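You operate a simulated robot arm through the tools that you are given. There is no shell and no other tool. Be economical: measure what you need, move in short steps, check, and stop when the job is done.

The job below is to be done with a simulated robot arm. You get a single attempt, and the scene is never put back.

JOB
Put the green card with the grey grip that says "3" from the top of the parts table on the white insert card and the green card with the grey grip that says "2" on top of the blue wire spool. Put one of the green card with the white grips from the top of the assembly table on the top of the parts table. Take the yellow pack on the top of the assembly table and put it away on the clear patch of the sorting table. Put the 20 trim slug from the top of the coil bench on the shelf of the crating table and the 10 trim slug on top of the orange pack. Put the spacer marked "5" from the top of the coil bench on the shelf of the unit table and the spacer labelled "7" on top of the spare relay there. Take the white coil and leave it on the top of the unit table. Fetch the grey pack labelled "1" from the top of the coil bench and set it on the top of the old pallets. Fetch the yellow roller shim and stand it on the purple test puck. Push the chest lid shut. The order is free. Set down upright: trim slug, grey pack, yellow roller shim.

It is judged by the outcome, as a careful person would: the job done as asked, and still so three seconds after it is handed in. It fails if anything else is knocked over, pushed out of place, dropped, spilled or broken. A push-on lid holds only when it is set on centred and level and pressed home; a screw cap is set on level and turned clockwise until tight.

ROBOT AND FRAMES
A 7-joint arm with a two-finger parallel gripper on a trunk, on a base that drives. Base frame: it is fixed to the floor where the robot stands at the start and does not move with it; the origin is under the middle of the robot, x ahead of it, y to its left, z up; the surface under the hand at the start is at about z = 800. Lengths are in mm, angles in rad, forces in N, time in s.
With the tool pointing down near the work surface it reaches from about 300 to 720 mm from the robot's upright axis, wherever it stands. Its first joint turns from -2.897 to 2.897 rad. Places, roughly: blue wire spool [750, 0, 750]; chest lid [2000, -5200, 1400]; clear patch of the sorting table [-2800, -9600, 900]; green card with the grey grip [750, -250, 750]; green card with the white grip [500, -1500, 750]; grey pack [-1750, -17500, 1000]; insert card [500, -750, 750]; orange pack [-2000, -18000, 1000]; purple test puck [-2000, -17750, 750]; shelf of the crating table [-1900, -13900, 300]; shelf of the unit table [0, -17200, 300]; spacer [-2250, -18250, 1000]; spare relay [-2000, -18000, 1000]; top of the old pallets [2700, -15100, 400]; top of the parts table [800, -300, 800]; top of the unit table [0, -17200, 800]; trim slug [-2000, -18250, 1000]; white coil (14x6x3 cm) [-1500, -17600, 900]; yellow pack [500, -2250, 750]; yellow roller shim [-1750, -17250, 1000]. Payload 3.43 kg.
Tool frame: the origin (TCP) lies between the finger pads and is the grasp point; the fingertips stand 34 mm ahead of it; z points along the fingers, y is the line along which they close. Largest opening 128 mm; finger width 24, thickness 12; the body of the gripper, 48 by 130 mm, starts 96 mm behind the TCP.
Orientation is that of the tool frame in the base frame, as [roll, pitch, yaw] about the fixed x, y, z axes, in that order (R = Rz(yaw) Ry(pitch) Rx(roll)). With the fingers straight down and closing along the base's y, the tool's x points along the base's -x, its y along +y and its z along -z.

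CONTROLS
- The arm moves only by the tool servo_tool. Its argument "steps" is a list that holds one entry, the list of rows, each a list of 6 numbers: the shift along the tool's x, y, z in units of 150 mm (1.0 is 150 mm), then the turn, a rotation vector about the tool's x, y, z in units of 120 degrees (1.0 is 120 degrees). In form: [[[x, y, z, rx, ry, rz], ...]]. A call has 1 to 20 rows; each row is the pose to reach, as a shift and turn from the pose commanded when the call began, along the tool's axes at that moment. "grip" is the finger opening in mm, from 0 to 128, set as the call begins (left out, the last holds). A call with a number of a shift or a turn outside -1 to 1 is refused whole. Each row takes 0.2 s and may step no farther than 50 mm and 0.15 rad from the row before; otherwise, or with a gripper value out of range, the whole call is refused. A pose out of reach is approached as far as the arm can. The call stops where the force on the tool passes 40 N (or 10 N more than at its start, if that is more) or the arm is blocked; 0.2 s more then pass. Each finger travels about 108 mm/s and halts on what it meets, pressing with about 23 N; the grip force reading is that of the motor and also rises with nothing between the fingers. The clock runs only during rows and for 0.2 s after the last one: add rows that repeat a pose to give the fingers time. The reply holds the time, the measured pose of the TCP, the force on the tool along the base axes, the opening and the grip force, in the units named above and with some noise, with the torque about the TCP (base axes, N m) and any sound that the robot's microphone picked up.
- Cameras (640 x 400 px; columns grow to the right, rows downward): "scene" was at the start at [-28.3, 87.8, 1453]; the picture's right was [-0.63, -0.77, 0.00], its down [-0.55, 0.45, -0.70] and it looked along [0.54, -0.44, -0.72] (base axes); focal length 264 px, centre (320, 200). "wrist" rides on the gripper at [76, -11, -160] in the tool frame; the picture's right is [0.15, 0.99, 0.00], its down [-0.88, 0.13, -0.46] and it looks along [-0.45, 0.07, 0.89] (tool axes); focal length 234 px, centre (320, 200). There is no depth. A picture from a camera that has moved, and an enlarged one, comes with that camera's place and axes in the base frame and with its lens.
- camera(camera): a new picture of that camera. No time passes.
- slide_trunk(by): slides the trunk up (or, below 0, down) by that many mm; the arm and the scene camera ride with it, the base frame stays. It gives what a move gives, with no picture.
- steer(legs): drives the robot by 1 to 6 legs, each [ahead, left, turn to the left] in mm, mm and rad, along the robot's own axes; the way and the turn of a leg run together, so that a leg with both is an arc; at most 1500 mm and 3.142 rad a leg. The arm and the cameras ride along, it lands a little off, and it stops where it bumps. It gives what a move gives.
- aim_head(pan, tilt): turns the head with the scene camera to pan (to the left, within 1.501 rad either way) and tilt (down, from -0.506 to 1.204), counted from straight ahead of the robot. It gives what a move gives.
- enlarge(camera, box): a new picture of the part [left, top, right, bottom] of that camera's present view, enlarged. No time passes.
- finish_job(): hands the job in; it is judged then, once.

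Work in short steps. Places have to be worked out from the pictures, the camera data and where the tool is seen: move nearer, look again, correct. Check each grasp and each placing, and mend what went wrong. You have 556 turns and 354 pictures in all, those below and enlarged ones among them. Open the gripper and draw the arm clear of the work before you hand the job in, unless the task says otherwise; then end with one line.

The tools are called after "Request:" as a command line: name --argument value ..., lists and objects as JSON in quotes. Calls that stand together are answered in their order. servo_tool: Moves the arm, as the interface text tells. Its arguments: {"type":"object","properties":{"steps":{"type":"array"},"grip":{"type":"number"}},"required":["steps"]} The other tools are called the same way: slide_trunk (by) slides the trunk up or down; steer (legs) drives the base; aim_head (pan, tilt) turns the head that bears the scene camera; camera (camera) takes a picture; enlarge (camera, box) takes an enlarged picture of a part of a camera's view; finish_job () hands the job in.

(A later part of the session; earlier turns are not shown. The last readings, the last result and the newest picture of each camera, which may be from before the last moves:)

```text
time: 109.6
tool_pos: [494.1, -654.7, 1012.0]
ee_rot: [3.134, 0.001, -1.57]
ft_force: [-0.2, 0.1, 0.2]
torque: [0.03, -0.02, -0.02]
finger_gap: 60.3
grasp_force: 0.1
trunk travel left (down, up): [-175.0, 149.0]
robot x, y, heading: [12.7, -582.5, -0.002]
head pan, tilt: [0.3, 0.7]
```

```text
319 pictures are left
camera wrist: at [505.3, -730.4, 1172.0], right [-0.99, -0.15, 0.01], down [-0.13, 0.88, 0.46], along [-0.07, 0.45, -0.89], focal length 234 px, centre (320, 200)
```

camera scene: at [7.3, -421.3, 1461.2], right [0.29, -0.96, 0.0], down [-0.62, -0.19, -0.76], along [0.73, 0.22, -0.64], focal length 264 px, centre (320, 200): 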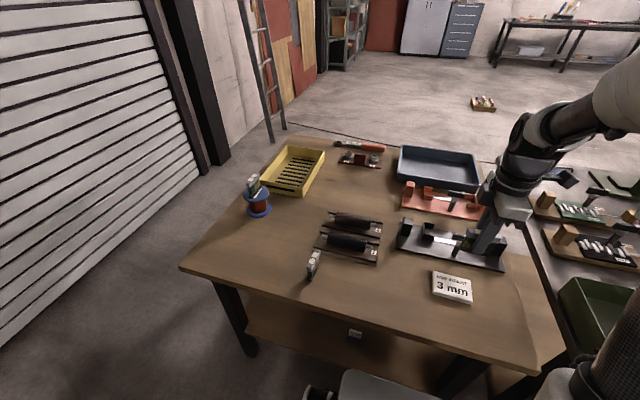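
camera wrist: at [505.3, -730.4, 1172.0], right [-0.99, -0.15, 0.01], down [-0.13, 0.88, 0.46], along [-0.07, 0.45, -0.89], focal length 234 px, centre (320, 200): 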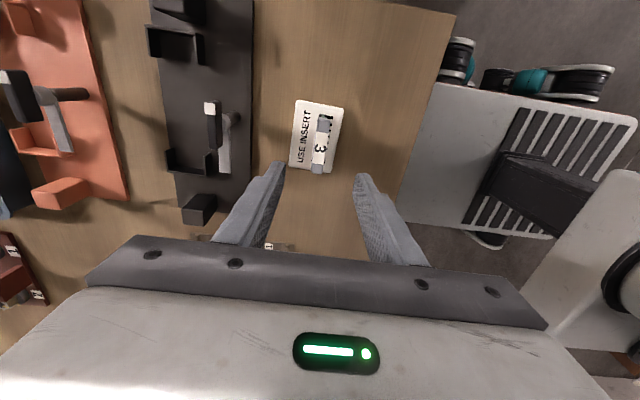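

Card 3 is placed. Retract, rotate back, and go toward the assembly table.

Request:
servo_tool --steps '[[[0, 0, -0.25, 0, 0, 0], [0, 0, -0.5, 0, 0, 0.06], [0, 0.1, -0.7, 0, 0, 0.12], [0, 0.25, -0.7, 0, 0, 0.18], [0, 0.4, -0.7, 0, 0, 0.24], [0, 0.55, -0.7, 0, 0, 0.3], [0, 0.7, -0.7, 0, 0, 0.36], [0, 0.85, -0.7, 0, 0, 0.42], [0, 0.95, -0.7, 0, 0, 0.48], [0, 0.95, -0.7, 0, 0, 0.54], [0, 0.95, -0.7, 0, 0, 0.6], [0, 0.95, -0.7, 0, 0, 0.667]]]'

Request:
steer --legs '[[-120, 0, 0], [0, -750, 0]]'

Request:
camera --camera "wrist"

Request:
camera --camera "scene"

```text
time: 112.2
tool_pos: [354.8, -653.0, 1118.1]
ee_rot: [3.141, -0.009, -2.97]
ft_force: [0.4, -1.1, -0.7]
torque: [-0.03, -0.01, 0.0]
finger_gap: 59.9
grasp_force: 0.0
trunk travel left (down, up): [-175.0, 149.0]
robot x, y, heading: [15.5, -585.5, 0.001]
head pan, tilt: [0.3, 0.7]
```

```text
time: 120.6
tool_pos: [233.1, -1401.6, 1118.5]
ee_rot: [3.141, -0.009, -2.964]
ft_force: [-0.1, 0.4, -0.2]
torque: [0.0, 0.02, -0.03]
finger_gap: 60.0
grasp_force: 0.0
trunk travel left (down, up): [-175.0, 149.0]
robot x, y, heading: [-105.7, -1334.2, 0.003]
head pan, tilt: [0.3, 0.7]
```

```text
318 pictures are left
camera wrist: at [159.6, -1426.9, 1278.9], right [-0.32, 0.95, 0.0], down [0.85, 0.29, 0.45], along [0.42, 0.15, -0.89], focal length 234 px, centre (320, 200)
```

wrist: 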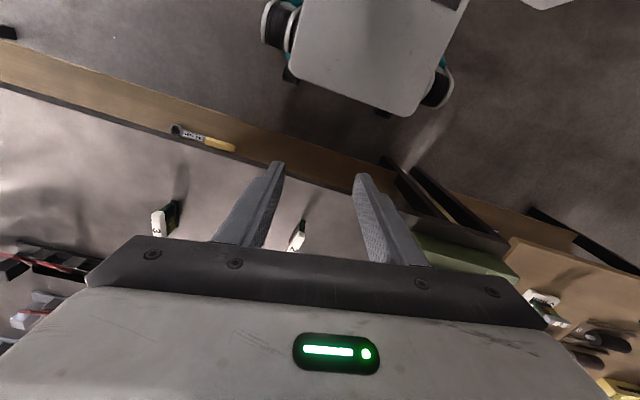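

```text
317 pictures are left
camera scene: at [-116.0, -1171.6, 1461.2], right [0.3, -0.95, 0.0], down [-0.62, -0.19, -0.76], along [0.73, 0.23, -0.64], focal length 264 px, centre (320, 200)
```

scene: 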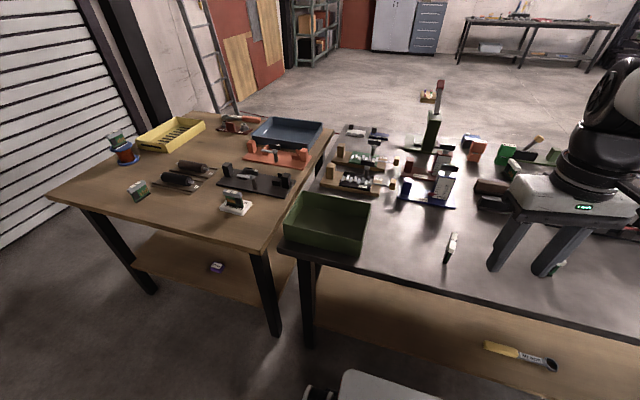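

A white-grip card is at ≈(475,-1375). Check it enlarged, then drive a bit ahead.

Request:
enlarge --camera "scene" --box '[400, 210, 600, 330]'

Request:
steer --legs '[[100, 0, 0]]'

Request:
camera --camera "wrist"

```text
3.20 times, centred on (500, 270) of scene
camera zoom: at [-116.0, -1171.6, 1461.2], right [0.3, -0.95, 0.0], down [-0.62, -0.19, -0.76], along [0.73, 0.23, -0.64], focal length 844 px, centre (-256, -24)
```

zoom: 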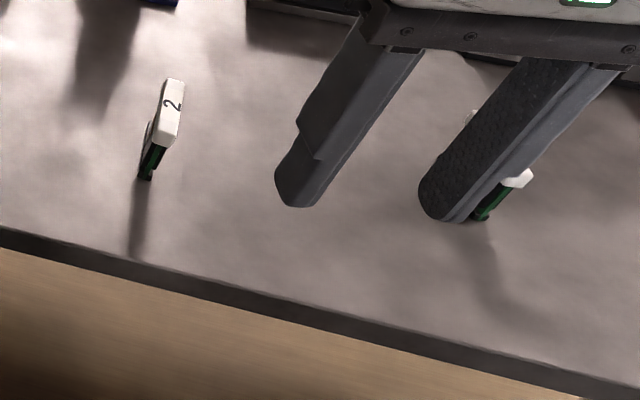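

```text
time: 121.8
tool_pos: [333.0, -1402.6, 1118.3]
ee_rot: [3.139, -0.008, -2.963]
ft_force: [-0.1, -0.7, -0.2]
torque: [0.02, -0.03, 0.0]
finger_gap: 60.1
grasp_force: 0.0
trunk travel left (down, up): [-175.0, 149.0]
robot x, y, heading: [-5.9, -1331.6, 0.005]
head pan, tilt: [0.3, 0.7]
```

```text
315 pictures are left
camera wrist: at [259.9, -1427.0, 1278.9], right [-0.32, 0.95, 0.0], down [0.85, 0.28, 0.45], along [0.42, 0.15, -0.89], focal length 234 px, centre (320, 200)
```

wrist: 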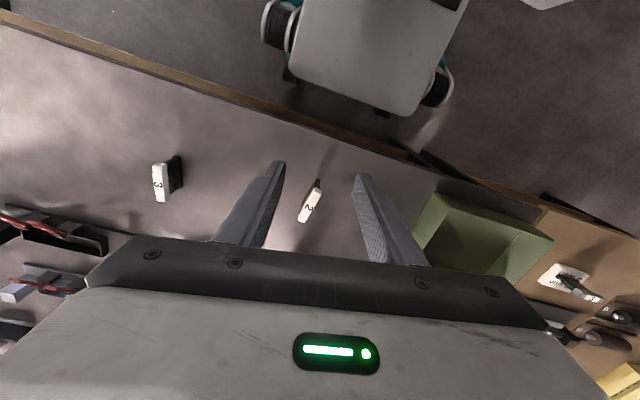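

Card at (473,-1372), axis −3°. Hover.

Request:
servo_tool --steps '[[[-0.2, 0.01, 0.2, 0, 0, 0.025], [-0.4, 0.02, 0.4, 0, 0, 0.05], [-0.6, 0.03, 0.6, 0, 0, 0.08], [-0.8, 0.05, 0.78, 0, 0, 0.108], [-0.836, 0.052, 0.78, 0, 0, 0.108], [-0.836, 0.052, 0.78, 0, 0, 0.108]]]' --grip 80

Request:
camera --camera "wrist"

```text
time: 123.2
tool_pos: [455.0, -1372.5, 999.2]
ee_rot: [-3.139, -0.007, 3.094]
ft_force: [-0.2, 0.4, 0.0]
torque: [0.0, -0.03, -0.02]
finger_gap: 80.3
grasp_force: 0.1
trunk travel left (down, up): [-175.0, 149.0]
robot x, y, heading: [-4.7, -1333.9, -0.005]
head pan, tilt: [0.3, 0.7]
```

```text
314 pictures are left
camera wrist: at [377.3, -1380.3, 1159.5], right [-0.1, 1.0, 0.0], down [0.89, 0.09, 0.45], along [0.45, 0.04, -0.89], focal length 234 px, centre (320, 200)
```

wrist: 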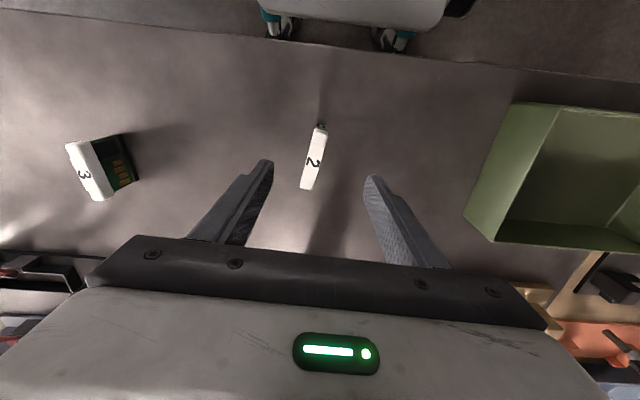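

Refine: centre (472,-1380), angle ≈ −8°. Go lower and re-look.

Request:
servo_tool --steps '[[[-0.116, -0.048, 0.25, 0, 0, 0.03], [-0.116, -0.048, 0.5, 0, 0, 0.04], [-0.116, -0.048, 0.62, 0, 0, 0.042], [-0.116, -0.048, 0.62, 0, 0, 0.042]]]'

Request:
camera --camera "wrist"

Request:
enlarge --camera "scene" --box '[340, 210, 540, 350]'

```text
time: 124.2
tool_pos: [468.9, -1381.3, 907.5]
ee_rot: [-3.141, -0.009, 3.006]
ft_force: [0.6, 0.0, -0.1]
torque: [-0.02, 0.02, 0.02]
finger_gap: 80.0
grasp_force: 0.1
trunk travel left (down, up): [-175.0, 149.0]
robot x, y, heading: [-8.9, -1336.7, -0.0]
head pan, tilt: [0.3, 0.7]
```

```text
313 pictures are left
camera wrist: at [392.4, -1382.2, 1068.1], right [-0.01, 1.0, 0.0], down [0.89, 0.01, 0.45], along [0.45, 0.0, -0.89], focal length 234 px, centre (320, 200)
```

wrist: 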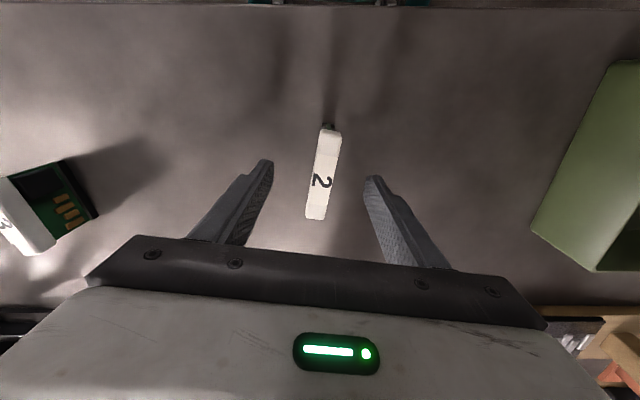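

```text
2.86 times, centred on (440, 280) of scene
camera zoom: at [-15.5, -1171.5, 1461.2], right [0.3, -0.96, 0.0], down [-0.62, -0.19, -0.76], along [0.73, 0.23, -0.64], focal length 754 px, centre (-23, -29)
```

zoom: 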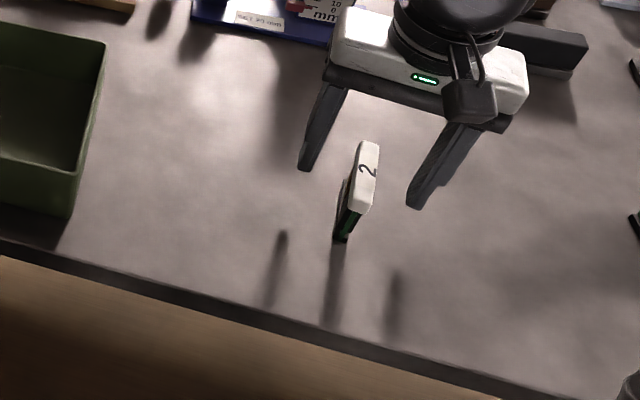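

Triangulation suggests this table is higher (grip top ≈888). Shift −6 mm x, descend ~25 mm, close.

Request:
servo_tool --steps '[[[0.04, 0, 0.09, 0, 0, 0], [0.04, 0, 0.18, 0, 0, 0], [0.04, 0, 0.18, 0, 0, 0]]]'

Request:
enlarge --camera "scene" --box '[370, 220, 510, 320]'

```text
time: 125.0
tool_pos: [463.3, -1380.9, 880.2]
ee_rot: [-3.14, -0.008, 3.004]
ft_force: [1.1, 0.4, 0.3]
torque: [0.0, 0.01, 0.02]
finger_gap: 79.9
grasp_force: 0.1
trunk travel left (down, up): [-175.0, 149.0]
robot x, y, heading: [-6.3, -1336.3, 0.005]
head pan, tilt: [0.3, 0.7]
```

```text
4.00 times, centred on (440, 270) of scene
camera zoom: at [-15.5, -1171.5, 1461.2], right [0.3, -0.96, 0.0], down [-0.62, -0.19, -0.76], along [0.73, 0.23, -0.64], focal length 1055 px, centre (-160, -80)
```

zoom: 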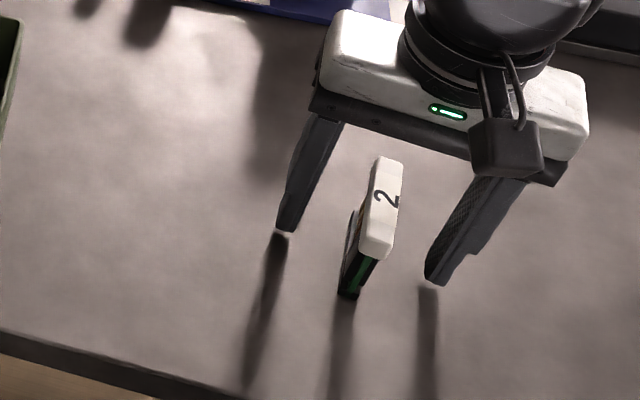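

Tips nearly at table level; close now.

Request:
servo_tool --steps '[[[0, 0, 0, 0, 0, 0], [0, 0, 0, 0, 0, 0], [0, 0, 0, 0, 0, 0], [0, 0, 0, 0, 0, 0], [0, 0, 0, 0, 0, 0]]]' --grip 0

Request:
servo_tool --steps '[[[0, 0, -0.2, 0, 0, 0], [0, 0, -0.5, 0, 0, 0], [0, 0, -0.8, 0, 0, 0], [0, 0, -1, 0, 0, 0]]]'

Request:
servo_tool --steps '[[[0.3, 0, -0.1, 0, 0, 0], [0.6, 0, -0.3, 0, 0, 0], [0.8, 0, -0.5, 0, 0, 0], [0.8, 0, -0.6, 0, 0, 0]]]'

Request:
camera --camera "wrist"

```text
time: 126.2
tool_pos: [463.3, -1381.0, 880.9]
ee_rot: [-3.14, -0.009, 3.005]
ft_force: [0.3, 0.0, 0.4]
torque: [0.03, 0.01, 0.02]
finger_gap: 15.4
grasp_force: 22.9
trunk travel left (down, up): [-175.0, 149.0]
robot x, y, heading: [-4.4, -1336.0, 0.0]
head pan, tilt: [0.3, 0.7]
```

```text
time: 127.2
tool_pos: [462.4, -1380.6, 1031.7]
ee_rot: [-3.141, -0.009, 3.005]
ft_force: [-0.3, 0.0, -0.7]
torque: [-0.01, -0.01, -0.02]
finger_gap: 15.4
grasp_force: 23.0
trunk travel left (down, up): [-175.0, 149.0]
robot x, y, heading: [-3.6, -1334.1, 0.0]
head pan, tilt: [0.3, 0.7]
```

```text
refused: row 2 steps farther than a row can; nothing moved
```

```text
310 pictures are left
camera wrist: at [385.8, -1382.2, 1191.3], right [-0.01, 1.0, 0.0], down [0.89, 0.01, 0.45], along [0.45, 0.0, -0.89], focal length 234 px, centre (320, 200)
```

wrist: 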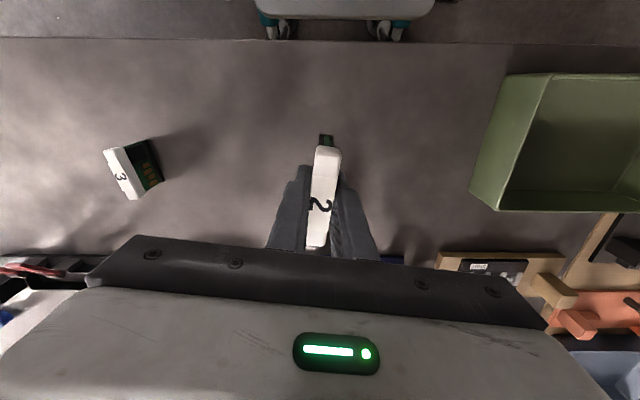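

Held. Retract and drive left to the parts table; free spot ≈(450,-450).

Request:
servo_tool --steps '[[[0.2, 0, -0.15, 0, 0, 0], [0.4, 0, -0.3, 0, 0, 0], [0.6, 0, -0.45, 0, 0, 0], [0.75, 0, -0.6, 0, 0, 0]]]'

Request:
steer --legs '[[0, 850, 0]]'

Request:
camera --camera "wrist"

Request:
camera --camera "scene"

```text
time: 128.2
tool_pos: [352.9, -1363.8, 1120.9]
ee_rot: [-3.14, -0.005, 3.008]
ft_force: [-0.4, 0.3, -0.6]
torque: [0.01, 0.03, 0.01]
finger_gap: 15.5
grasp_force: 23.2
trunk travel left (down, up): [-175.0, 149.0]
robot x, y, heading: [-4.1, -1332.8, -0.0]
head pan, tilt: [0.3, 0.7]
```

```text
time: 136.7
tool_pos: [353.8, -520.8, 1120.6]
ee_rot: [-3.14, -0.009, 3.004]
ft_force: [-0.5, -0.2, -0.9]
torque: [0.0, 0.0, 0.0]
finger_gap: 15.5
grasp_force: 23.3
trunk travel left (down, up): [-175.0, 149.0]
robot x, y, heading: [-5.9, -487.2, -0.002]
head pan, tilt: [0.3, 0.7]
```

```text
309 pictures are left
camera wrist: at [277.3, -521.6, 1280.6], right [-0.01, 1.0, 0.0], down [0.89, 0.01, 0.45], along [0.45, 0.0, -0.89], focal length 234 px, centre (320, 200)
```

wrist: 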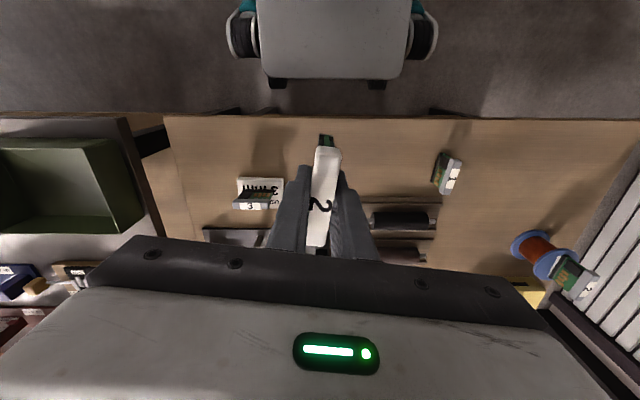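

```text
308 pictures are left
camera scene: at [-14.1, -326.2, 1461.2], right [0.29, -0.96, 0.0], down [-0.62, -0.19, -0.76], along [0.73, 0.22, -0.64], focal length 264 px, centre (320, 200)
```

scene: 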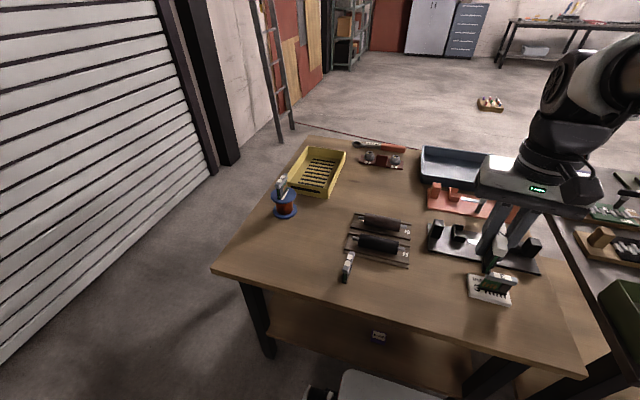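

Place at (425,-482), clear of insert card and roller boards.

Request:
servo_tool --steps '[[[-0.2, 0.15, 0.1, 0, 0, 0], [-0.433, 0.322, 0.2, 0, 0, 0], [-0.433, 0.322, 0.5, 0, 0, 0], [-0.433, 0.322, 0.8, 0, 0, 0], [-0.433, 0.322, 1, 0, 0, 0]]]'

Request:
servo_tool --steps '[[[0, 0, 0.25, 0, 0, 0], [0, 0, 0.5, 0, 0, 0], [0, 0, 0.73, 0, 0, 0], [0, 0, 0.73, 0, 0, 0]]]'

Request:
enlarge --camera "scene" --box '[320, 210, 520, 350]'

```text
time: 137.9
tool_pos: [426.7, -483.2, 970.2]
ee_rot: [-3.14, -0.006, 3.002]
ft_force: [0.5, -0.3, -0.3]
torque: [-0.03, -0.02, -0.01]
finger_gap: 15.4
grasp_force: 22.9
trunk travel left (down, up): [-175.0, 149.0]
robot x, y, heading: [-8.9, -491.6, -0.007]
head pan, tilt: [0.3, 0.7]
```

```text
time: 138.9
tool_pos: [423.8, -481.3, 860.7]
ee_rot: [-3.141, -0.008, 3.004]
ft_force: [-0.1, 0.3, -0.5]
torque: [0.0, 0.02, -0.01]
finger_gap: 15.8
grasp_force: 23.3
trunk travel left (down, up): [-175.0, 149.0]
robot x, y, heading: [-5.0, -487.1, -0.009]
head pan, tilt: [0.3, 0.7]
```

```text
2.86 times, centred on (420, 280) of scene
camera zoom: at [-14.0, -326.2, 1461.2], right [0.29, -0.96, 0.0], down [-0.62, -0.19, -0.76], along [0.73, 0.22, -0.64], focal length 754 px, centre (34, -29)
```

zoom: 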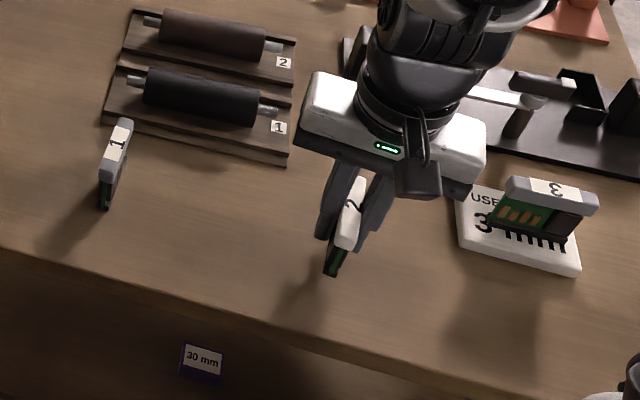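

Lower in small rows until contact.

Request:
servo_tool --steps '[[[0, 0, 0.02, 0, 0, 0], [0, 0, 0.035, 0, 0, 0], [0, 0, 0.05, 0, 0, 0], [0, 0, 0.06, 0, 0, 0]]]'

```text
time: 139.9
tool_pos: [422.8, -482.7, 851.9]
ee_rot: [-3.138, -0.01, 3.003]
ft_force: [0.5, 1.0, -0.5]
torque: [-0.01, 0.02, 0.03]
finger_gap: 15.7
grasp_force: 22.6
trunk travel left (down, up): [-175.0, 149.0]
robot x, y, heading: [-1.4, -491.8, -0.007]
head pan, tilt: [0.3, 0.7]
```

Request:
servo_tool --steps '[[[0, 0, 0.013, 0, 0, 0], [0, 0, 0.026, 0, 0, 0], [0, 0, 0.039, 0, 0, 0], [0, 0, 0.039, 0, 0, 0]]]'

```text
time: 140.9
tool_pos: [422.0, -483.2, 845.4]
ee_rot: [-3.139, -0.01, 3.001]
ft_force: [-1.4, -0.2, -0.7]
torque: [-0.02, 0.02, 0.02]
finger_gap: 15.7
grasp_force: 22.9
trunk travel left (down, up): [-175.0, 149.0]
robot x, y, heading: [-5.5, -489.2, -0.001]
head pan, tilt: [0.3, 0.7]
```

No contact yet; a few mm more.

Request:
servo_tool --steps '[[[0, 0, 0.013, 0, 0, 0], [0, 0, 0.026, 0, 0, 0], [0, 0, 0.026, 0, 0, 0]]]'

Request:
enlarge --camera "scene" --box '[380, 230, 500, 310]'

```text
time: 141.7
tool_pos: [421.8, -482.1, 842.0]
ee_rot: [-3.139, -0.009, 3.002]
ft_force: [0.2, -0.2, -0.3]
torque: [0.0, -0.02, -0.02]
finger_gap: 15.3
grasp_force: 23.1
trunk travel left (down, up): [-175.0, 149.0]
robot x, y, heading: [-3.5, -489.6, -0.006]
head pan, tilt: [0.3, 0.7]
```

```text
5.00 times, centred on (440, 270) of scene
camera zoom: at [-14.1, -326.2, 1461.2], right [0.29, -0.96, 0.0], down [-0.62, -0.19, -0.76], along [0.73, 0.22, -0.64], focal length 1319 px, centre (-280, -150)
```

zoom: 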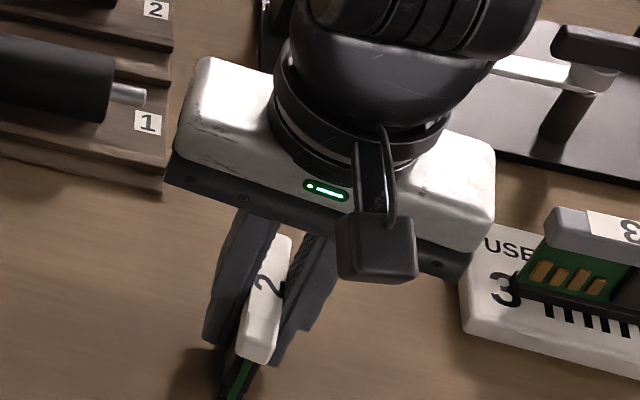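

Request:
servo_tool --steps '[[[0, 0, 0.01, 0, 0, 0], [0, 0, 0.02, 0, 0, 0], [0, 0, 0.03, 0, 0, 0], [0, 0, 0.03, 0, 0, 0]]]'

Request:
enlarge --camera "scene" --box '[380, 250, 500, 330]'

```text
time: 142.7
tool_pos: [423.0, -481.6, 838.8]
ee_rot: [-3.139, -0.007, 3.003]
ft_force: [-2.0, -0.9, 19.7]
torque: [-0.01, -0.01, 0.03]
finger_gap: 15.4
grasp_force: 22.7
trunk travel left (down, up): [-175.0, 149.0]
robot x, y, heading: [-4.4, -488.4, -0.004]
head pan, tilt: [0.3, 0.7]
```

```text
5.00 times, centred on (440, 290) of scene
camera zoom: at [-15.4, -326.3, 1461.3], right [0.29, -0.96, 0.0], down [-0.61, -0.19, -0.77], along [0.73, 0.22, -0.64], focal length 1319 px, centre (-280, -250)
```

zoom: 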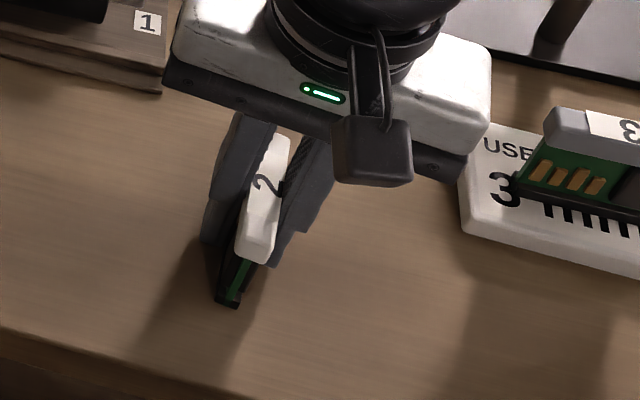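

Contact. Ease, release, lift.

Request:
servo_tool --steps '[[[0, 0, -0.015, 0, 0, 0], [0, 0, -0.015, 0, 0, 0]]]'

Request:
servo_tool --steps '[[[0, 0, 0, 0, 0, 0], [0, 0, 0, 0, 0, 0], [0, 0, 0, 0, 0, 0]]]' --grip 60

Request:
servo_tool --steps '[[[0, 0, -0.2, 0, 0, 0], [0, 0, -0.5, 0, 0, 0], [0, 0, -0.8, 0, 0, 0], [0, 0, -1, 0, 0, 0]]]'

Request:
servo_tool --steps '[[[0, 0, -0.3, 0, 0, 0], [0, 0, -0.6, 0, 0, 0], [0.3, 0, -0.8, 0, 0, 0], [0.4, 0, -0.9, 0, 0, 0]]]'

Request:
enlarge --camera "scene" --box '[240, 150, 560, 350]'

```text
time: 143.3
tool_pos: [423.0, -482.1, 838.4]
ee_rot: [-3.14, -0.01, 3.005]
ft_force: [-0.1, -0.1, -0.3]
torque: [-0.01, 0.0, 0.02]
finger_gap: 15.6
grasp_force: 22.3
trunk travel left (down, up): [-175.0, 149.0]
robot x, y, heading: [-8.5, -489.7, -0.003]
head pan, tilt: [0.3, 0.7]
```

```text
time: 144.1
tool_pos: [423.2, -482.4, 839.3]
ee_rot: [-3.14, -0.008, 3.006]
ft_force: [-0.6, 0.0, 0.5]
torque: [0.02, 0.04, 0.02]
finger_gap: 60.1
grasp_force: 0.0
trunk travel left (down, up): [-175.0, 149.0]
robot x, y, heading: [-3.4, -491.6, 0.001]
head pan, tilt: [0.3, 0.7]
```

```text
time: 145.1
tool_pos: [424.3, -481.8, 991.0]
ee_rot: [-3.139, -0.007, 3.004]
ft_force: [-0.4, 0.0, -0.8]
torque: [0.01, -0.01, -0.02]
finger_gap: 60.2
grasp_force: 0.0
trunk travel left (down, up): [-175.0, 149.0]
robot x, y, heading: [-4.4, -489.4, -0.004]
head pan, tilt: [0.3, 0.7]
```

```text
refused: row 3 steps farther than a row can; nothing moved
```

```text
2.00 times, centred on (400, 250) of scene
camera zoom: at [-14.2, -326.2, 1461.1], right [0.29, -0.96, 0.0], down [-0.62, -0.19, -0.77], along [0.73, 0.22, -0.64], focal length 528 px, centre (160, 100)
```

zoom: 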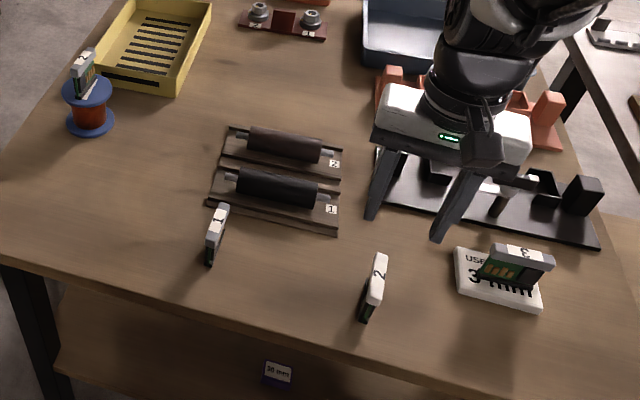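

All upright. Now to the yellow pack at y≈-2250. Retract and drive right.

Request:
servo_tool --steps '[[[0, 0, -0.3, 0, 0, 0], [0, 0, -0.6, 0, 0, 0], [0.25, 0, -0.75, 0, 0, 0], [0.45, 0, -0.9, 0, 0, 0]]]'

Request:
steer --legs '[[-60, 0, 0], [0, -1000, 0], [0, -650, 0]]'

Request:
camera --camera "wrist"

Request:
camera --camera "scene"

```text
time: 146.1
tool_pos: [360.6, -471.8, 1124.4]
ee_rot: [-3.141, -0.008, 3.002]
ft_force: [0.4, 0.2, -0.3]
torque: [-0.02, 0.01, 0.0]
finger_gap: 60.1
grasp_force: 0.0
trunk travel left (down, up): [-175.0, 149.0]
robot x, y, heading: [-4.1, -490.5, -0.0]
head pan, tilt: [0.3, 0.7]
```

```text
time: 162.6
tool_pos: [294.4, -2089.7, 1123.7]
ee_rot: [-3.141, -0.008, 2.998]
ft_force: [0.3, 0.2, 0.8]
torque: [0.02, -0.02, 0.02]
finger_gap: 59.8
grasp_force: 0.0
trunk travel left (down, up): [-175.0, 149.0]
robot x, y, heading: [-74.8, -2105.2, -0.006]
head pan, tilt: [0.3, 0.7]
```

```text
303 pictures are left
camera wrist: at [216.4, -2091.1, 1284.2], right [-0.01, 1.0, 0.0], down [0.89, 0.01, 0.45], along [0.45, 0.0, -0.89], focal length 234 px, centre (320, 200)
```

wrist: 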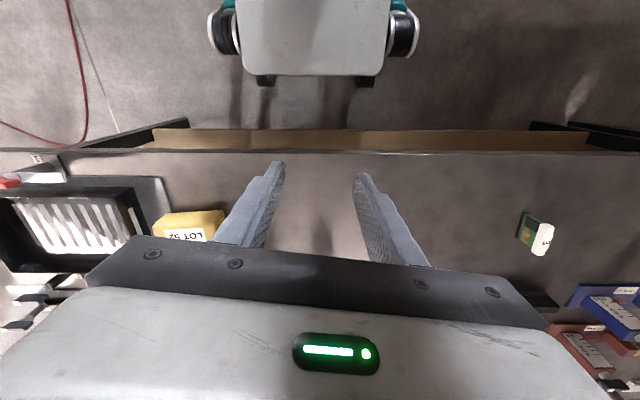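

```text
302 pictures are left
camera scene: at [-81.9, -1944.0, 1461.2], right [0.29, -0.96, 0.0], down [-0.62, -0.19, -0.76], along [0.73, 0.22, -0.64], focal length 264 px, centre (320, 200)
```

scene: 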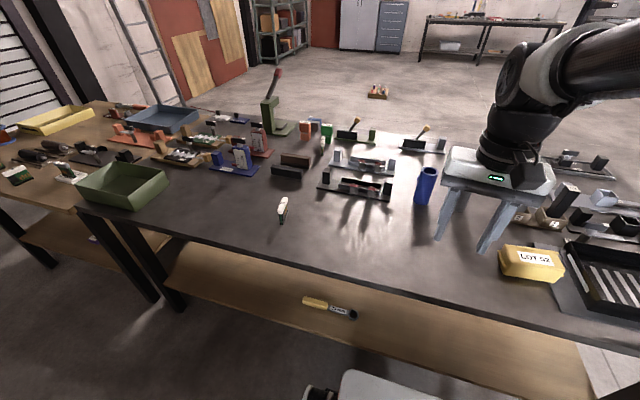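

Yellow pack (LOT 52) ≈ (480,-2357). Move right 230, ahead 65.

Request:
steer --legs '[[65, -230, 0]]'

Request:
camera --camera "wrist"

Request:
camera --camera "scene"

```text
time: 165.5
tool_pos: [357.6, -2323.4, 1123.9]
ee_rot: [-3.139, -0.01, 2.999]
ft_force: [0.3, -1.1, -0.3]
torque: [-0.02, 0.0, -0.02]
finger_gap: 59.8
grasp_force: 0.1
trunk travel left (down, up): [-175.0, 149.0]
robot x, y, heading: [-10.1, -2343.5, -0.007]
head pan, tilt: [0.3, 0.7]
```

```text
301 pictures are left
camera wrist: at [279.7, -2324.0, 1284.2], right [0.0, 1.0, 0.0], down [0.89, 0.0, 0.45], along [0.45, 0.0, -0.89], focal length 234 px, centre (320, 200)
```

wrist: 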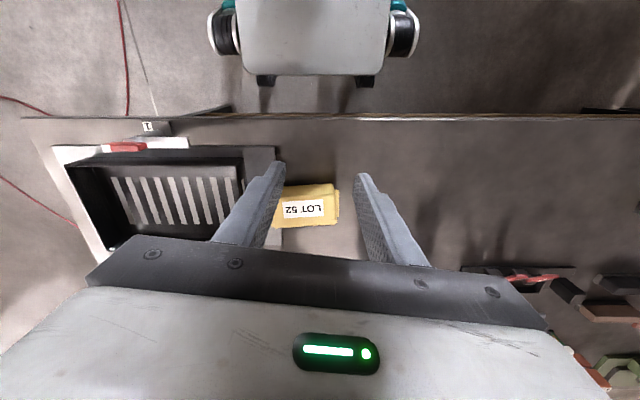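

```text
300 pictures are left
camera scene: at [-18.2, -2175.9, 1461.2], right [0.29, -0.96, 0.0], down [-0.62, -0.19, -0.76], along [0.73, 0.22, -0.64], focal length 264 px, centre (320, 200)
```

scene: 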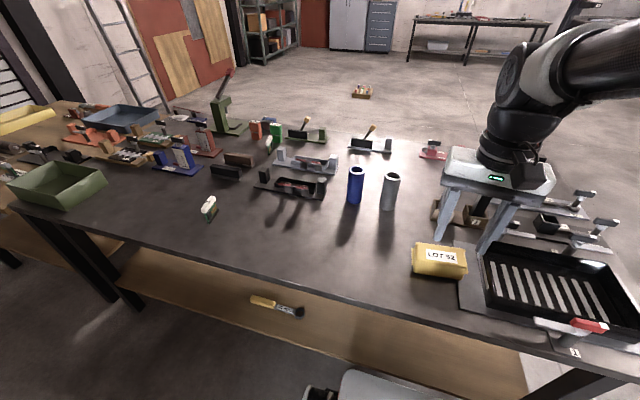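

Pack centre ≈ (500,-2356), ~80 mm along x, ~125 along y. Rotate the hand to close along x and hover.

Request:
servo_tool --steps '[[[-0.08, -0.007, 0.07, 0, 0, -0.068], [-0.16, -0.014, 0.14, 0, 0, -0.136], [-0.24, -0.021, 0.2, 0, 0, -0.204], [-0.32, -0.028, 0.27, 0, 0, -0.272], [-0.4, -0.035, 0.34, 0, 0, -0.34], [-0.48, -0.042, 0.41, 0, 0, -0.408], [-0.56, -0.049, 0.48, 0, 0, -0.476], [-0.64, -0.056, 0.55, 0, 0, -0.544], [-0.72, -0.063, 0.62, 0, 0, -0.612], [-0.8, -0.07, 0.68, 0, 0, -0.68], [-0.88, -0.077, 0.74, 0, 0, -0.748], [-0.969, -0.083, 0.8, 0, 0, -0.816], [-0.969, -0.083, 0.8, 0, 0, -0.816]]]' --grip 128

Request:
camera --camera "wrist"

Request:
camera --camera "scene"

```text
time: 168.3
tool_pos: [498.2, -2357.9, 1001.8]
ee_rot: [3.132, 0.0, -1.574]
ft_force: [-0.2, 0.2, 0.3]
torque: [-0.02, 0.01, -0.01]
finger_gap: 128.0
grasp_force: 0.1
trunk travel left (down, up): [-175.0, 149.0]
robot x, y, heading: [-10.2, -2337.8, -0.009]
head pan, tilt: [0.3, 0.7]
```

```text
299 pictures are left
camera wrist: at [508.5, -2432.6, 1162.6], right [-0.99, -0.14, 0.01], down [-0.12, 0.88, 0.46], along [-0.07, 0.45, -0.89], focal length 234 px, centre (320, 200)
```

wrist: 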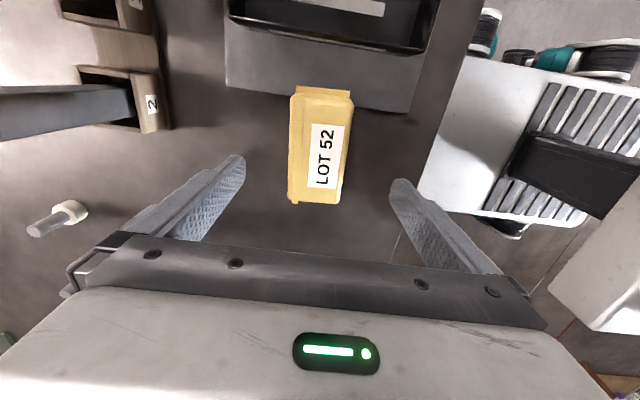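

```text
298 pictures are left
camera scene: at [-18.1, -2175.9, 1461.2], right [0.29, -0.96, 0.0], down [-0.62, -0.19, -0.76], along [0.73, 0.22, -0.64], focal length 264 px, centre (320, 200)
```

scene: 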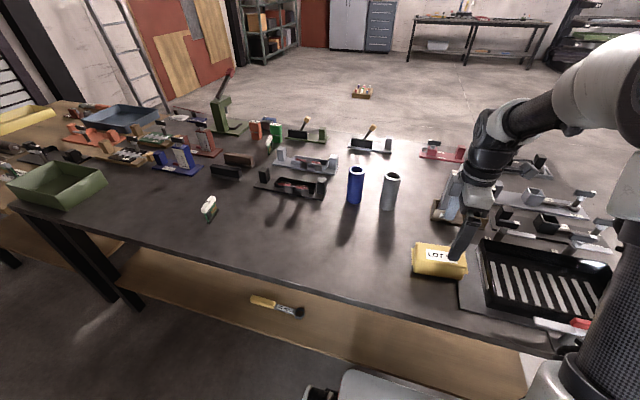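

Centre ≈ (496,-2356), slight −4° twist. Descend to TCP 884 (tips ≈8 mm above this 842-high table).

Request:
servo_tool --steps '[[[-0.013, 0.013, 0.3, 0, 0, -0.031], [-0.013, 0.013, 0.55, 0, 0, -0.031], [-0.013, 0.013, 0.7, 0, 0, -0.031], [-0.013, 0.013, 0.78, 0, 0, -0.031], [-0.013, 0.013, 0.78, 0, 0, -0.031]]]'

Request:
camera --camera "wrist"

Request:
enlarge --camera "scene" --box '[380, 180, 540, 300]'

```text
time: 169.5
tool_pos: [496.3, -2353.3, 885.4]
ee_rot: [3.133, -0.001, -1.511]
ft_force: [-0.4, 0.7, -0.1]
torque: [-0.02, 0.0, 0.03]
finger_gap: 128.1
grasp_force: 0.0
trunk travel left (down, up): [-175.0, 149.0]
robot x, y, heading: [-12.8, -2339.7, -0.009]
head pan, tilt: [0.3, 0.7]
```

```text
297 pictures are left
camera wrist: at [511.4, -2428.9, 1044.1], right [-0.98, -0.2, 0.01], down [-0.18, 0.87, 0.46], along [-0.1, 0.45, -0.89], focal length 234 px, centre (320, 200)
```

wrist: 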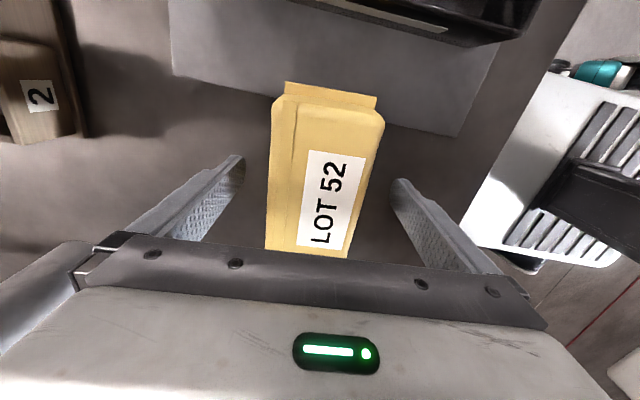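

```text
3.33 times, centred on (460, 240) of scene
camera zoom: at [-18.1, -2175.9, 1461.2], right [0.29, -0.96, 0.0], down [-0.62, -0.19, -0.76], along [0.73, 0.22, -0.64], focal length 880 px, centre (-147, 67)
```

zoom: 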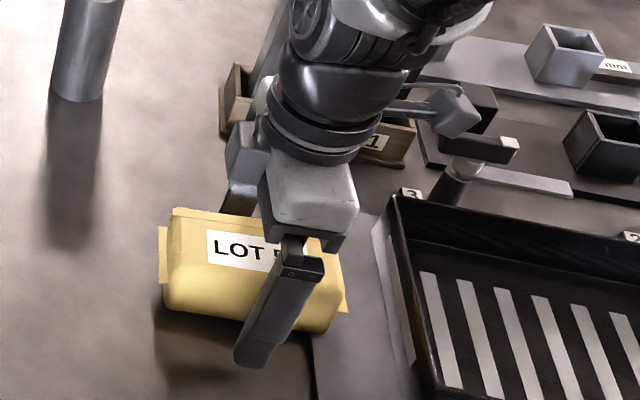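

Straddling the pack. Close.

Request:
servo_tool --steps '[[[0, 0, 0, 0, 0, 0], [0, 0, 0, 0, 0, 0], [0, 0, 0, 0, 0, 0], [0, 0, 0, 0, 0, 0], [0, 0, 0, 0, 0, 0]]]' --grip 20

Request:
servo_tool --steps '[[[0, 0, -0.1, 0, 0, 0], [0, 0, -0.3, 0, 0, 0], [0, 0, -0.6, 0, 0, 0], [0, 0, -0.85, 0, 0, 0], [0, 0, -1, 0, 0, 0]]]'

Request:
camera --camera "scene"

Request:
camera --camera "wrist"

```text
time: 170.7
tool_pos: [495.6, -2352.4, 886.4]
ee_rot: [3.134, 0.0, -1.511]
ft_force: [2.4, 0.6, -0.1]
torque: [0.08, -0.23, -0.01]
finger_gap: 69.7
grasp_force: 23.4
trunk travel left (down, up): [-175.0, 149.0]
robot x, y, heading: [-7.2, -2339.4, -0.004]
head pan, tilt: [0.3, 0.7]
```

```text
time: 171.9
tool_pos: [497.5, -2356.2, 1036.6]
ee_rot: [3.133, 0.0, -1.51]
ft_force: [0.3, -0.1, -4.4]
torque: [0.02, 0.01, 0.0]
finger_gap: 70.1
grasp_force: 23.0
trunk travel left (down, up): [-175.0, 149.0]
robot x, y, heading: [-13.4, -2338.0, -0.006]
head pan, tilt: [0.3, 0.7]
```

```text
295 pictures are left
camera scene: at [-18.0, -2175.9, 1461.1], right [0.29, -0.96, 0.0], down [-0.62, -0.19, -0.76], along [0.73, 0.22, -0.64], focal length 264 px, centre (320, 200)
```

scene: 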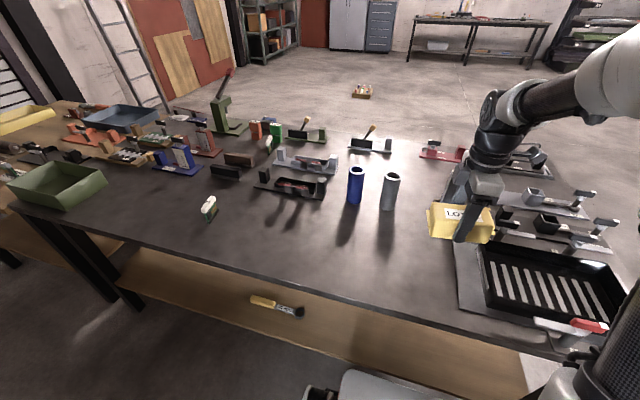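

```text
294 pictures are left
camera wrist: at [512.2, -2431.8, 1195.5], right [-0.98, -0.2, 0.01], down [-0.18, 0.87, 0.46], along [-0.1, 0.45, -0.89], focal length 234 px, centre (320, 200)
```

wrist: 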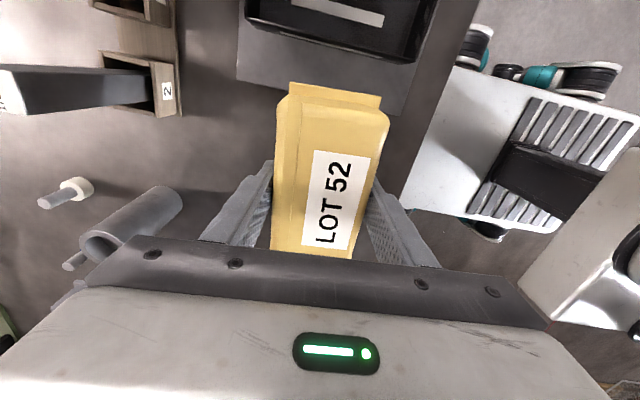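

Pack held (70 mm, ~0.45 kg). Retract, back off and turn toward −y to look for the route.

Request:
servo_tool --steps '[[[0, 0.3, -0.1, 0, 0, 0], [0, 0.6, -0.2, 0, 0, 0], [0, 0.85, -0.35, 0, 0, 0], [0, 0.93, -0.5, 0, 0, 0]]]'

Request:
steer --legs '[[-500, 0, 0], [0, 0, -1.5]]'

Request:
aim_head --pan 0.0 --tilt 0.25

Request:
camera --camera "scene"

```text
time: 172.9
tool_pos: [355.9, -2363.6, 1114.5]
ee_rot: [3.134, 0.001, -1.511]
ft_force: [0.1, 0.5, -4.7]
torque: [0.04, -0.02, -0.02]
finger_gap: 70.0
grasp_force: 22.7
trunk travel left (down, up): [-175.0, 149.0]
robot x, y, heading: [-9.6, -2341.2, -0.005]
head pan, tilt: [0.3, 0.7]
```

```text
time: 179.5
tool_pos: [-488.6, -2705.7, 1114.3]
ee_rot: [3.131, -0.001, -2.962]
ft_force: [-0.1, 0.3, -4.0]
torque: [-0.01, -0.03, 0.04]
finger_gap: 69.9
grasp_force: 23.0
trunk travel left (down, up): [-175.0, 149.0]
robot x, y, heading: [-509.6, -2337.7, -1.459]
head pan, tilt: [0.3, 0.7]
```

```text
time: 180.4
tool_pos: [-489.0, -2704.5, 1113.6]
ee_rot: [3.132, -0.001, -2.962]
ft_force: [-0.4, 0.2, -5.5]
torque: [-0.02, -0.03, 0.01]
finger_gap: 69.9
grasp_force: 23.4
trunk travel left (down, up): [-175.0, 149.0]
robot x, y, heading: [-514.5, -2338.7, -1.458]
head pan, tilt: [0.0, 0.25]
```

```text
293 pictures are left
camera scene: at [-370.2, -2326.1, 1501.9], right [-0.99, -0.11, 0.0], down [-0.03, 0.25, -0.97], along [0.11, -0.96, -0.25], focal length 264 px, centre (320, 200)
```

scene: 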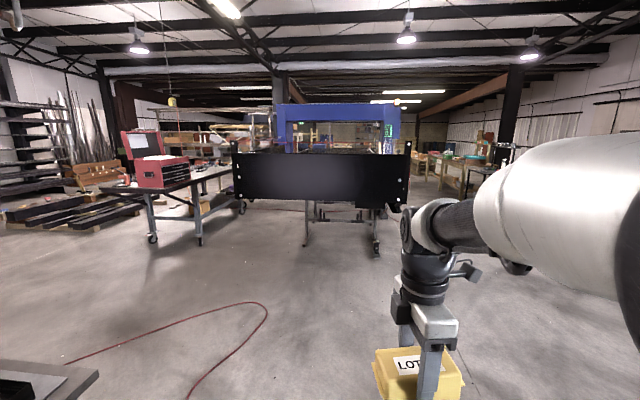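

Red chest with open lid is ahead left; a big machine blocks the middle. Look right for the corridor to the sorting table.

Request:
steer --legs '[[0, 0, -0.6]]'

Request:
camera --camera "scene"

```text
time: 182.4
tool_pos: [-698.3, -2651.6, 1112.2]
ee_rot: [3.133, 0.001, 2.723]
ft_force: [-0.1, -0.6, -4.7]
torque: [0.0, -0.01, -0.03]
finger_gap: 70.2
grasp_force: 23.1
trunk travel left (down, up): [-175.0, 149.0]
robot x, y, heading: [-510.3, -2337.3, -2.051]
head pan, tilt: [0.0, 0.25]
```

```text
292 pictures are left
camera scene: at [-387.6, -2406.6, 1502.0], right [-0.88, 0.47, 0.0], down [0.12, 0.22, -0.97], along [-0.45, -0.86, -0.25], focal length 264 px, centre (320, 200)
```

scene: 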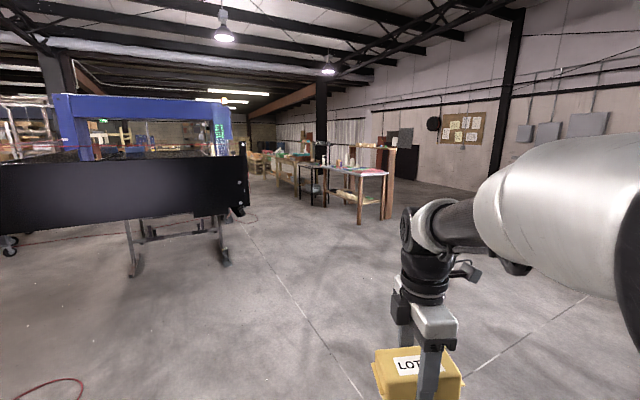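

Corridor at x≈-1700 between machine and right-hand tables. Drive there.

Request:
steer --legs '[[1300, 0, 0], [1300, 0, 0], [0, 0, 0.48], [1400, 0, 0], [1400, 0, 0]]'

Request:
camera --camera "scene"

```text
time: 209.7
tool_pos: [-1816.6, -7797.3, 1113.9]
ee_rot: [3.133, -0.002, -3.096]
ft_force: [0.4, -0.3, -4.1]
torque: [-0.02, 0.01, 0.02]
finger_gap: 69.9
grasp_force: 23.0
trunk travel left (down, up): [-175.0, 149.0]
robot x, y, heading: [-1788.4, -7432.8, -1.591]
head pan, tilt: [0.0, 0.25]
```

```text
291 pictures are left
camera scene: at [-1648.7, -7440.1, 1502.0], right [-1.0, 0.02, 0.0], down [0.01, 0.25, -0.97], along [-0.02, -0.97, -0.25], focal length 264 px, centre (320, 200)
```

scene: 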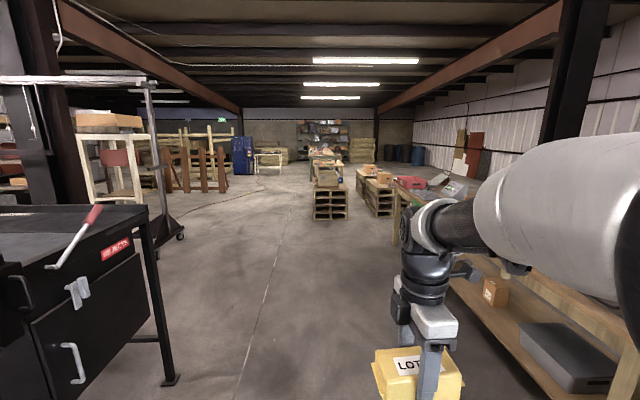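

Continue ahead ~2050 and turn right to face the sorting table.

Request:
steer --legs '[[1050, 0, 0], [1050, 0, 0], [0, 0, -1.55]]'

Request:
aim_head --pan 0.3 --tilt 0.6

Request:
camera --camera "scene"

```text
time: 224.1
tool_pos: [-2176.5, -9520.9, 1113.4]
ee_rot: [3.131, -0.001, 1.632]
ft_force: [-0.2, -0.2, -4.6]
torque: [-0.01, 0.0, 0.01]
finger_gap: 70.0
grasp_force: 23.2
trunk travel left (down, up): [-175.0, 149.0]
robot x, y, heading: [-1809.8, -9546.7, 3.136]
head pan, tilt: [0.0, 0.25]
```

```text
time: 224.9
tool_pos: [-2176.0, -9521.0, 1113.8]
ee_rot: [3.133, 0.001, 1.632]
ft_force: [1.0, -0.6, -4.5]
torque: [-0.03, 0.02, 0.01]
finger_gap: 69.8
grasp_force: 23.1
trunk travel left (down, up): [-175.0, 149.0]
robot x, y, heading: [-1809.5, -9545.7, 3.136]
head pan, tilt: [0.3, 0.6]
```

```text
290 pictures are left
camera scene: at [-1804.8, -9711.5, 1469.8], right [-0.29, 0.96, 0.0], down [0.54, 0.16, -0.83], along [-0.79, -0.24, -0.56], focal length 264 px, centre (320, 200)
```

scene: 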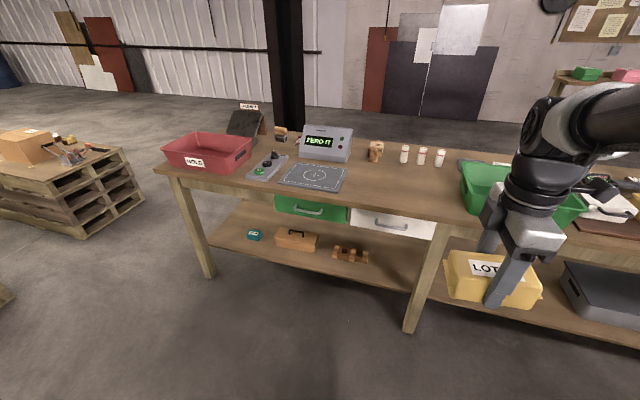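

Clear area is between the mat and the green bin, ≈(-2830,-9640). Drive up to the table.

Request:
steer --legs '[[560, 90, 0]]'

Request:
camera --camera "scene"

Request:
camera --camera "wrist"

```text
time: 228.2
tool_pos: [-2743.2, -9602.0, 1114.3]
ee_rot: [3.133, -0.001, 1.624]
ft_force: [-0.2, -0.5, -4.5]
torque: [0.01, -0.01, 0.02]
finger_gap: 70.0
grasp_force: 23.6
trunk travel left (down, up): [-175.0, 149.0]
robot x, y, heading: [-2377.6, -9631.0, 3.128]
head pan, tilt: [0.3, 0.6]
```

```text
289 pictures are left
camera scene: at [-2374.1, -9795.4, 1469.8], right [-0.28, 0.96, 0.0], down [0.54, 0.16, -0.82], along [-0.79, -0.23, -0.57], focal length 264 px, centre (320, 200)
```

scene: 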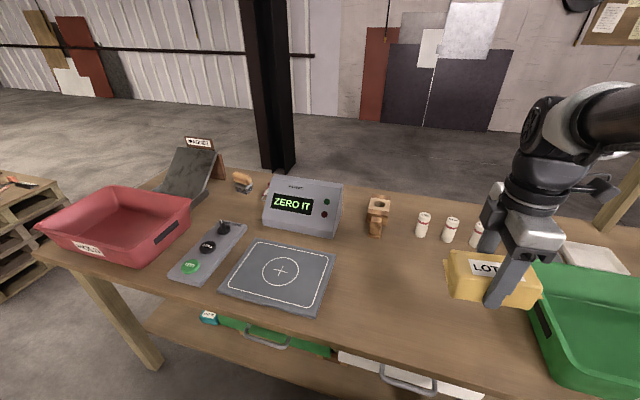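

```text
288 pictures are left
camera wrist: at [-2762.0, -9527.7, 1272.7], right [0.98, 0.2, 0.01], down [0.17, -0.87, 0.46], along [0.1, -0.45, -0.89], focal length 234 px, centre (320, 200)
```

wrist: 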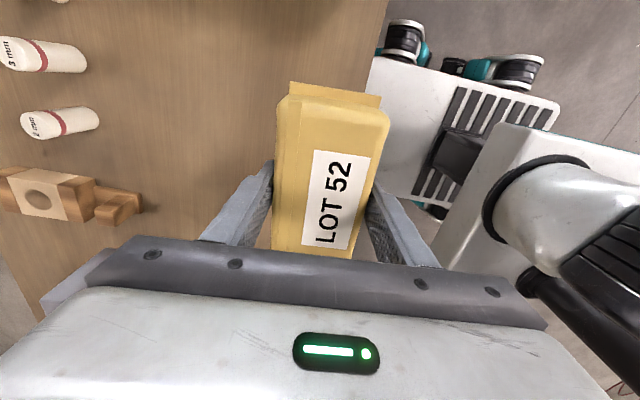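

Target (-2880,-9660). Move over and lower to ~970.

Request:
servo_tool --steps '[[[-0.1, -0.25, 0, 0, 0, 0], [-0.2, -0.5, 0.1, 0, 0, 0], [-0.3, -0.75, 0.25, 0, 0, 0], [-0.337, -0.933, 0.45, 0, 0, 0], [-0.337, -0.933, 0.75, 0, 0, 0], [-0.337, -0.933, 0.95, 0, 0, 0], [-0.337, -0.933, 0.95, 0, 0, 0]]]'

Request:
camera --camera "scene"

```text
time: 229.8
tool_pos: [-2881.6, -9659.8, 969.8]
ee_rot: [3.132, 0.0, 1.623]
ft_force: [0.1, -0.2, -4.9]
torque: [0.01, -0.01, -0.01]
finger_gap: 69.8
grasp_force: 23.3
trunk travel left (down, up): [-175.0, 149.0]
robot x, y, heading: [-2378.8, -9626.0, 3.128]
head pan, tilt: [0.3, 0.6]
```

```text
287 pictures are left
camera scene: at [-2374.3, -9795.4, 1469.8], right [-0.28, 0.96, 0.0], down [0.54, 0.16, -0.82], along [-0.79, -0.23, -0.57], focal length 264 px, centre (320, 200)
```

scene: 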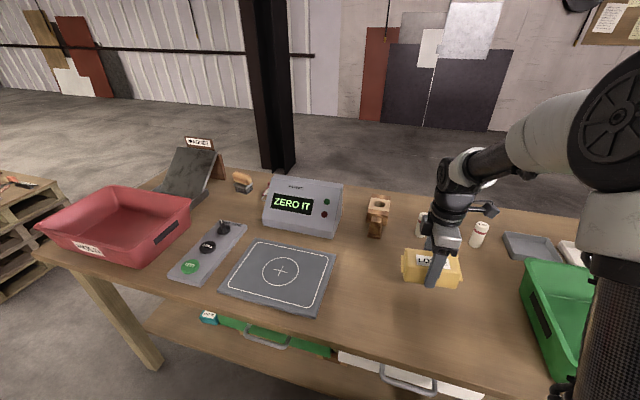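

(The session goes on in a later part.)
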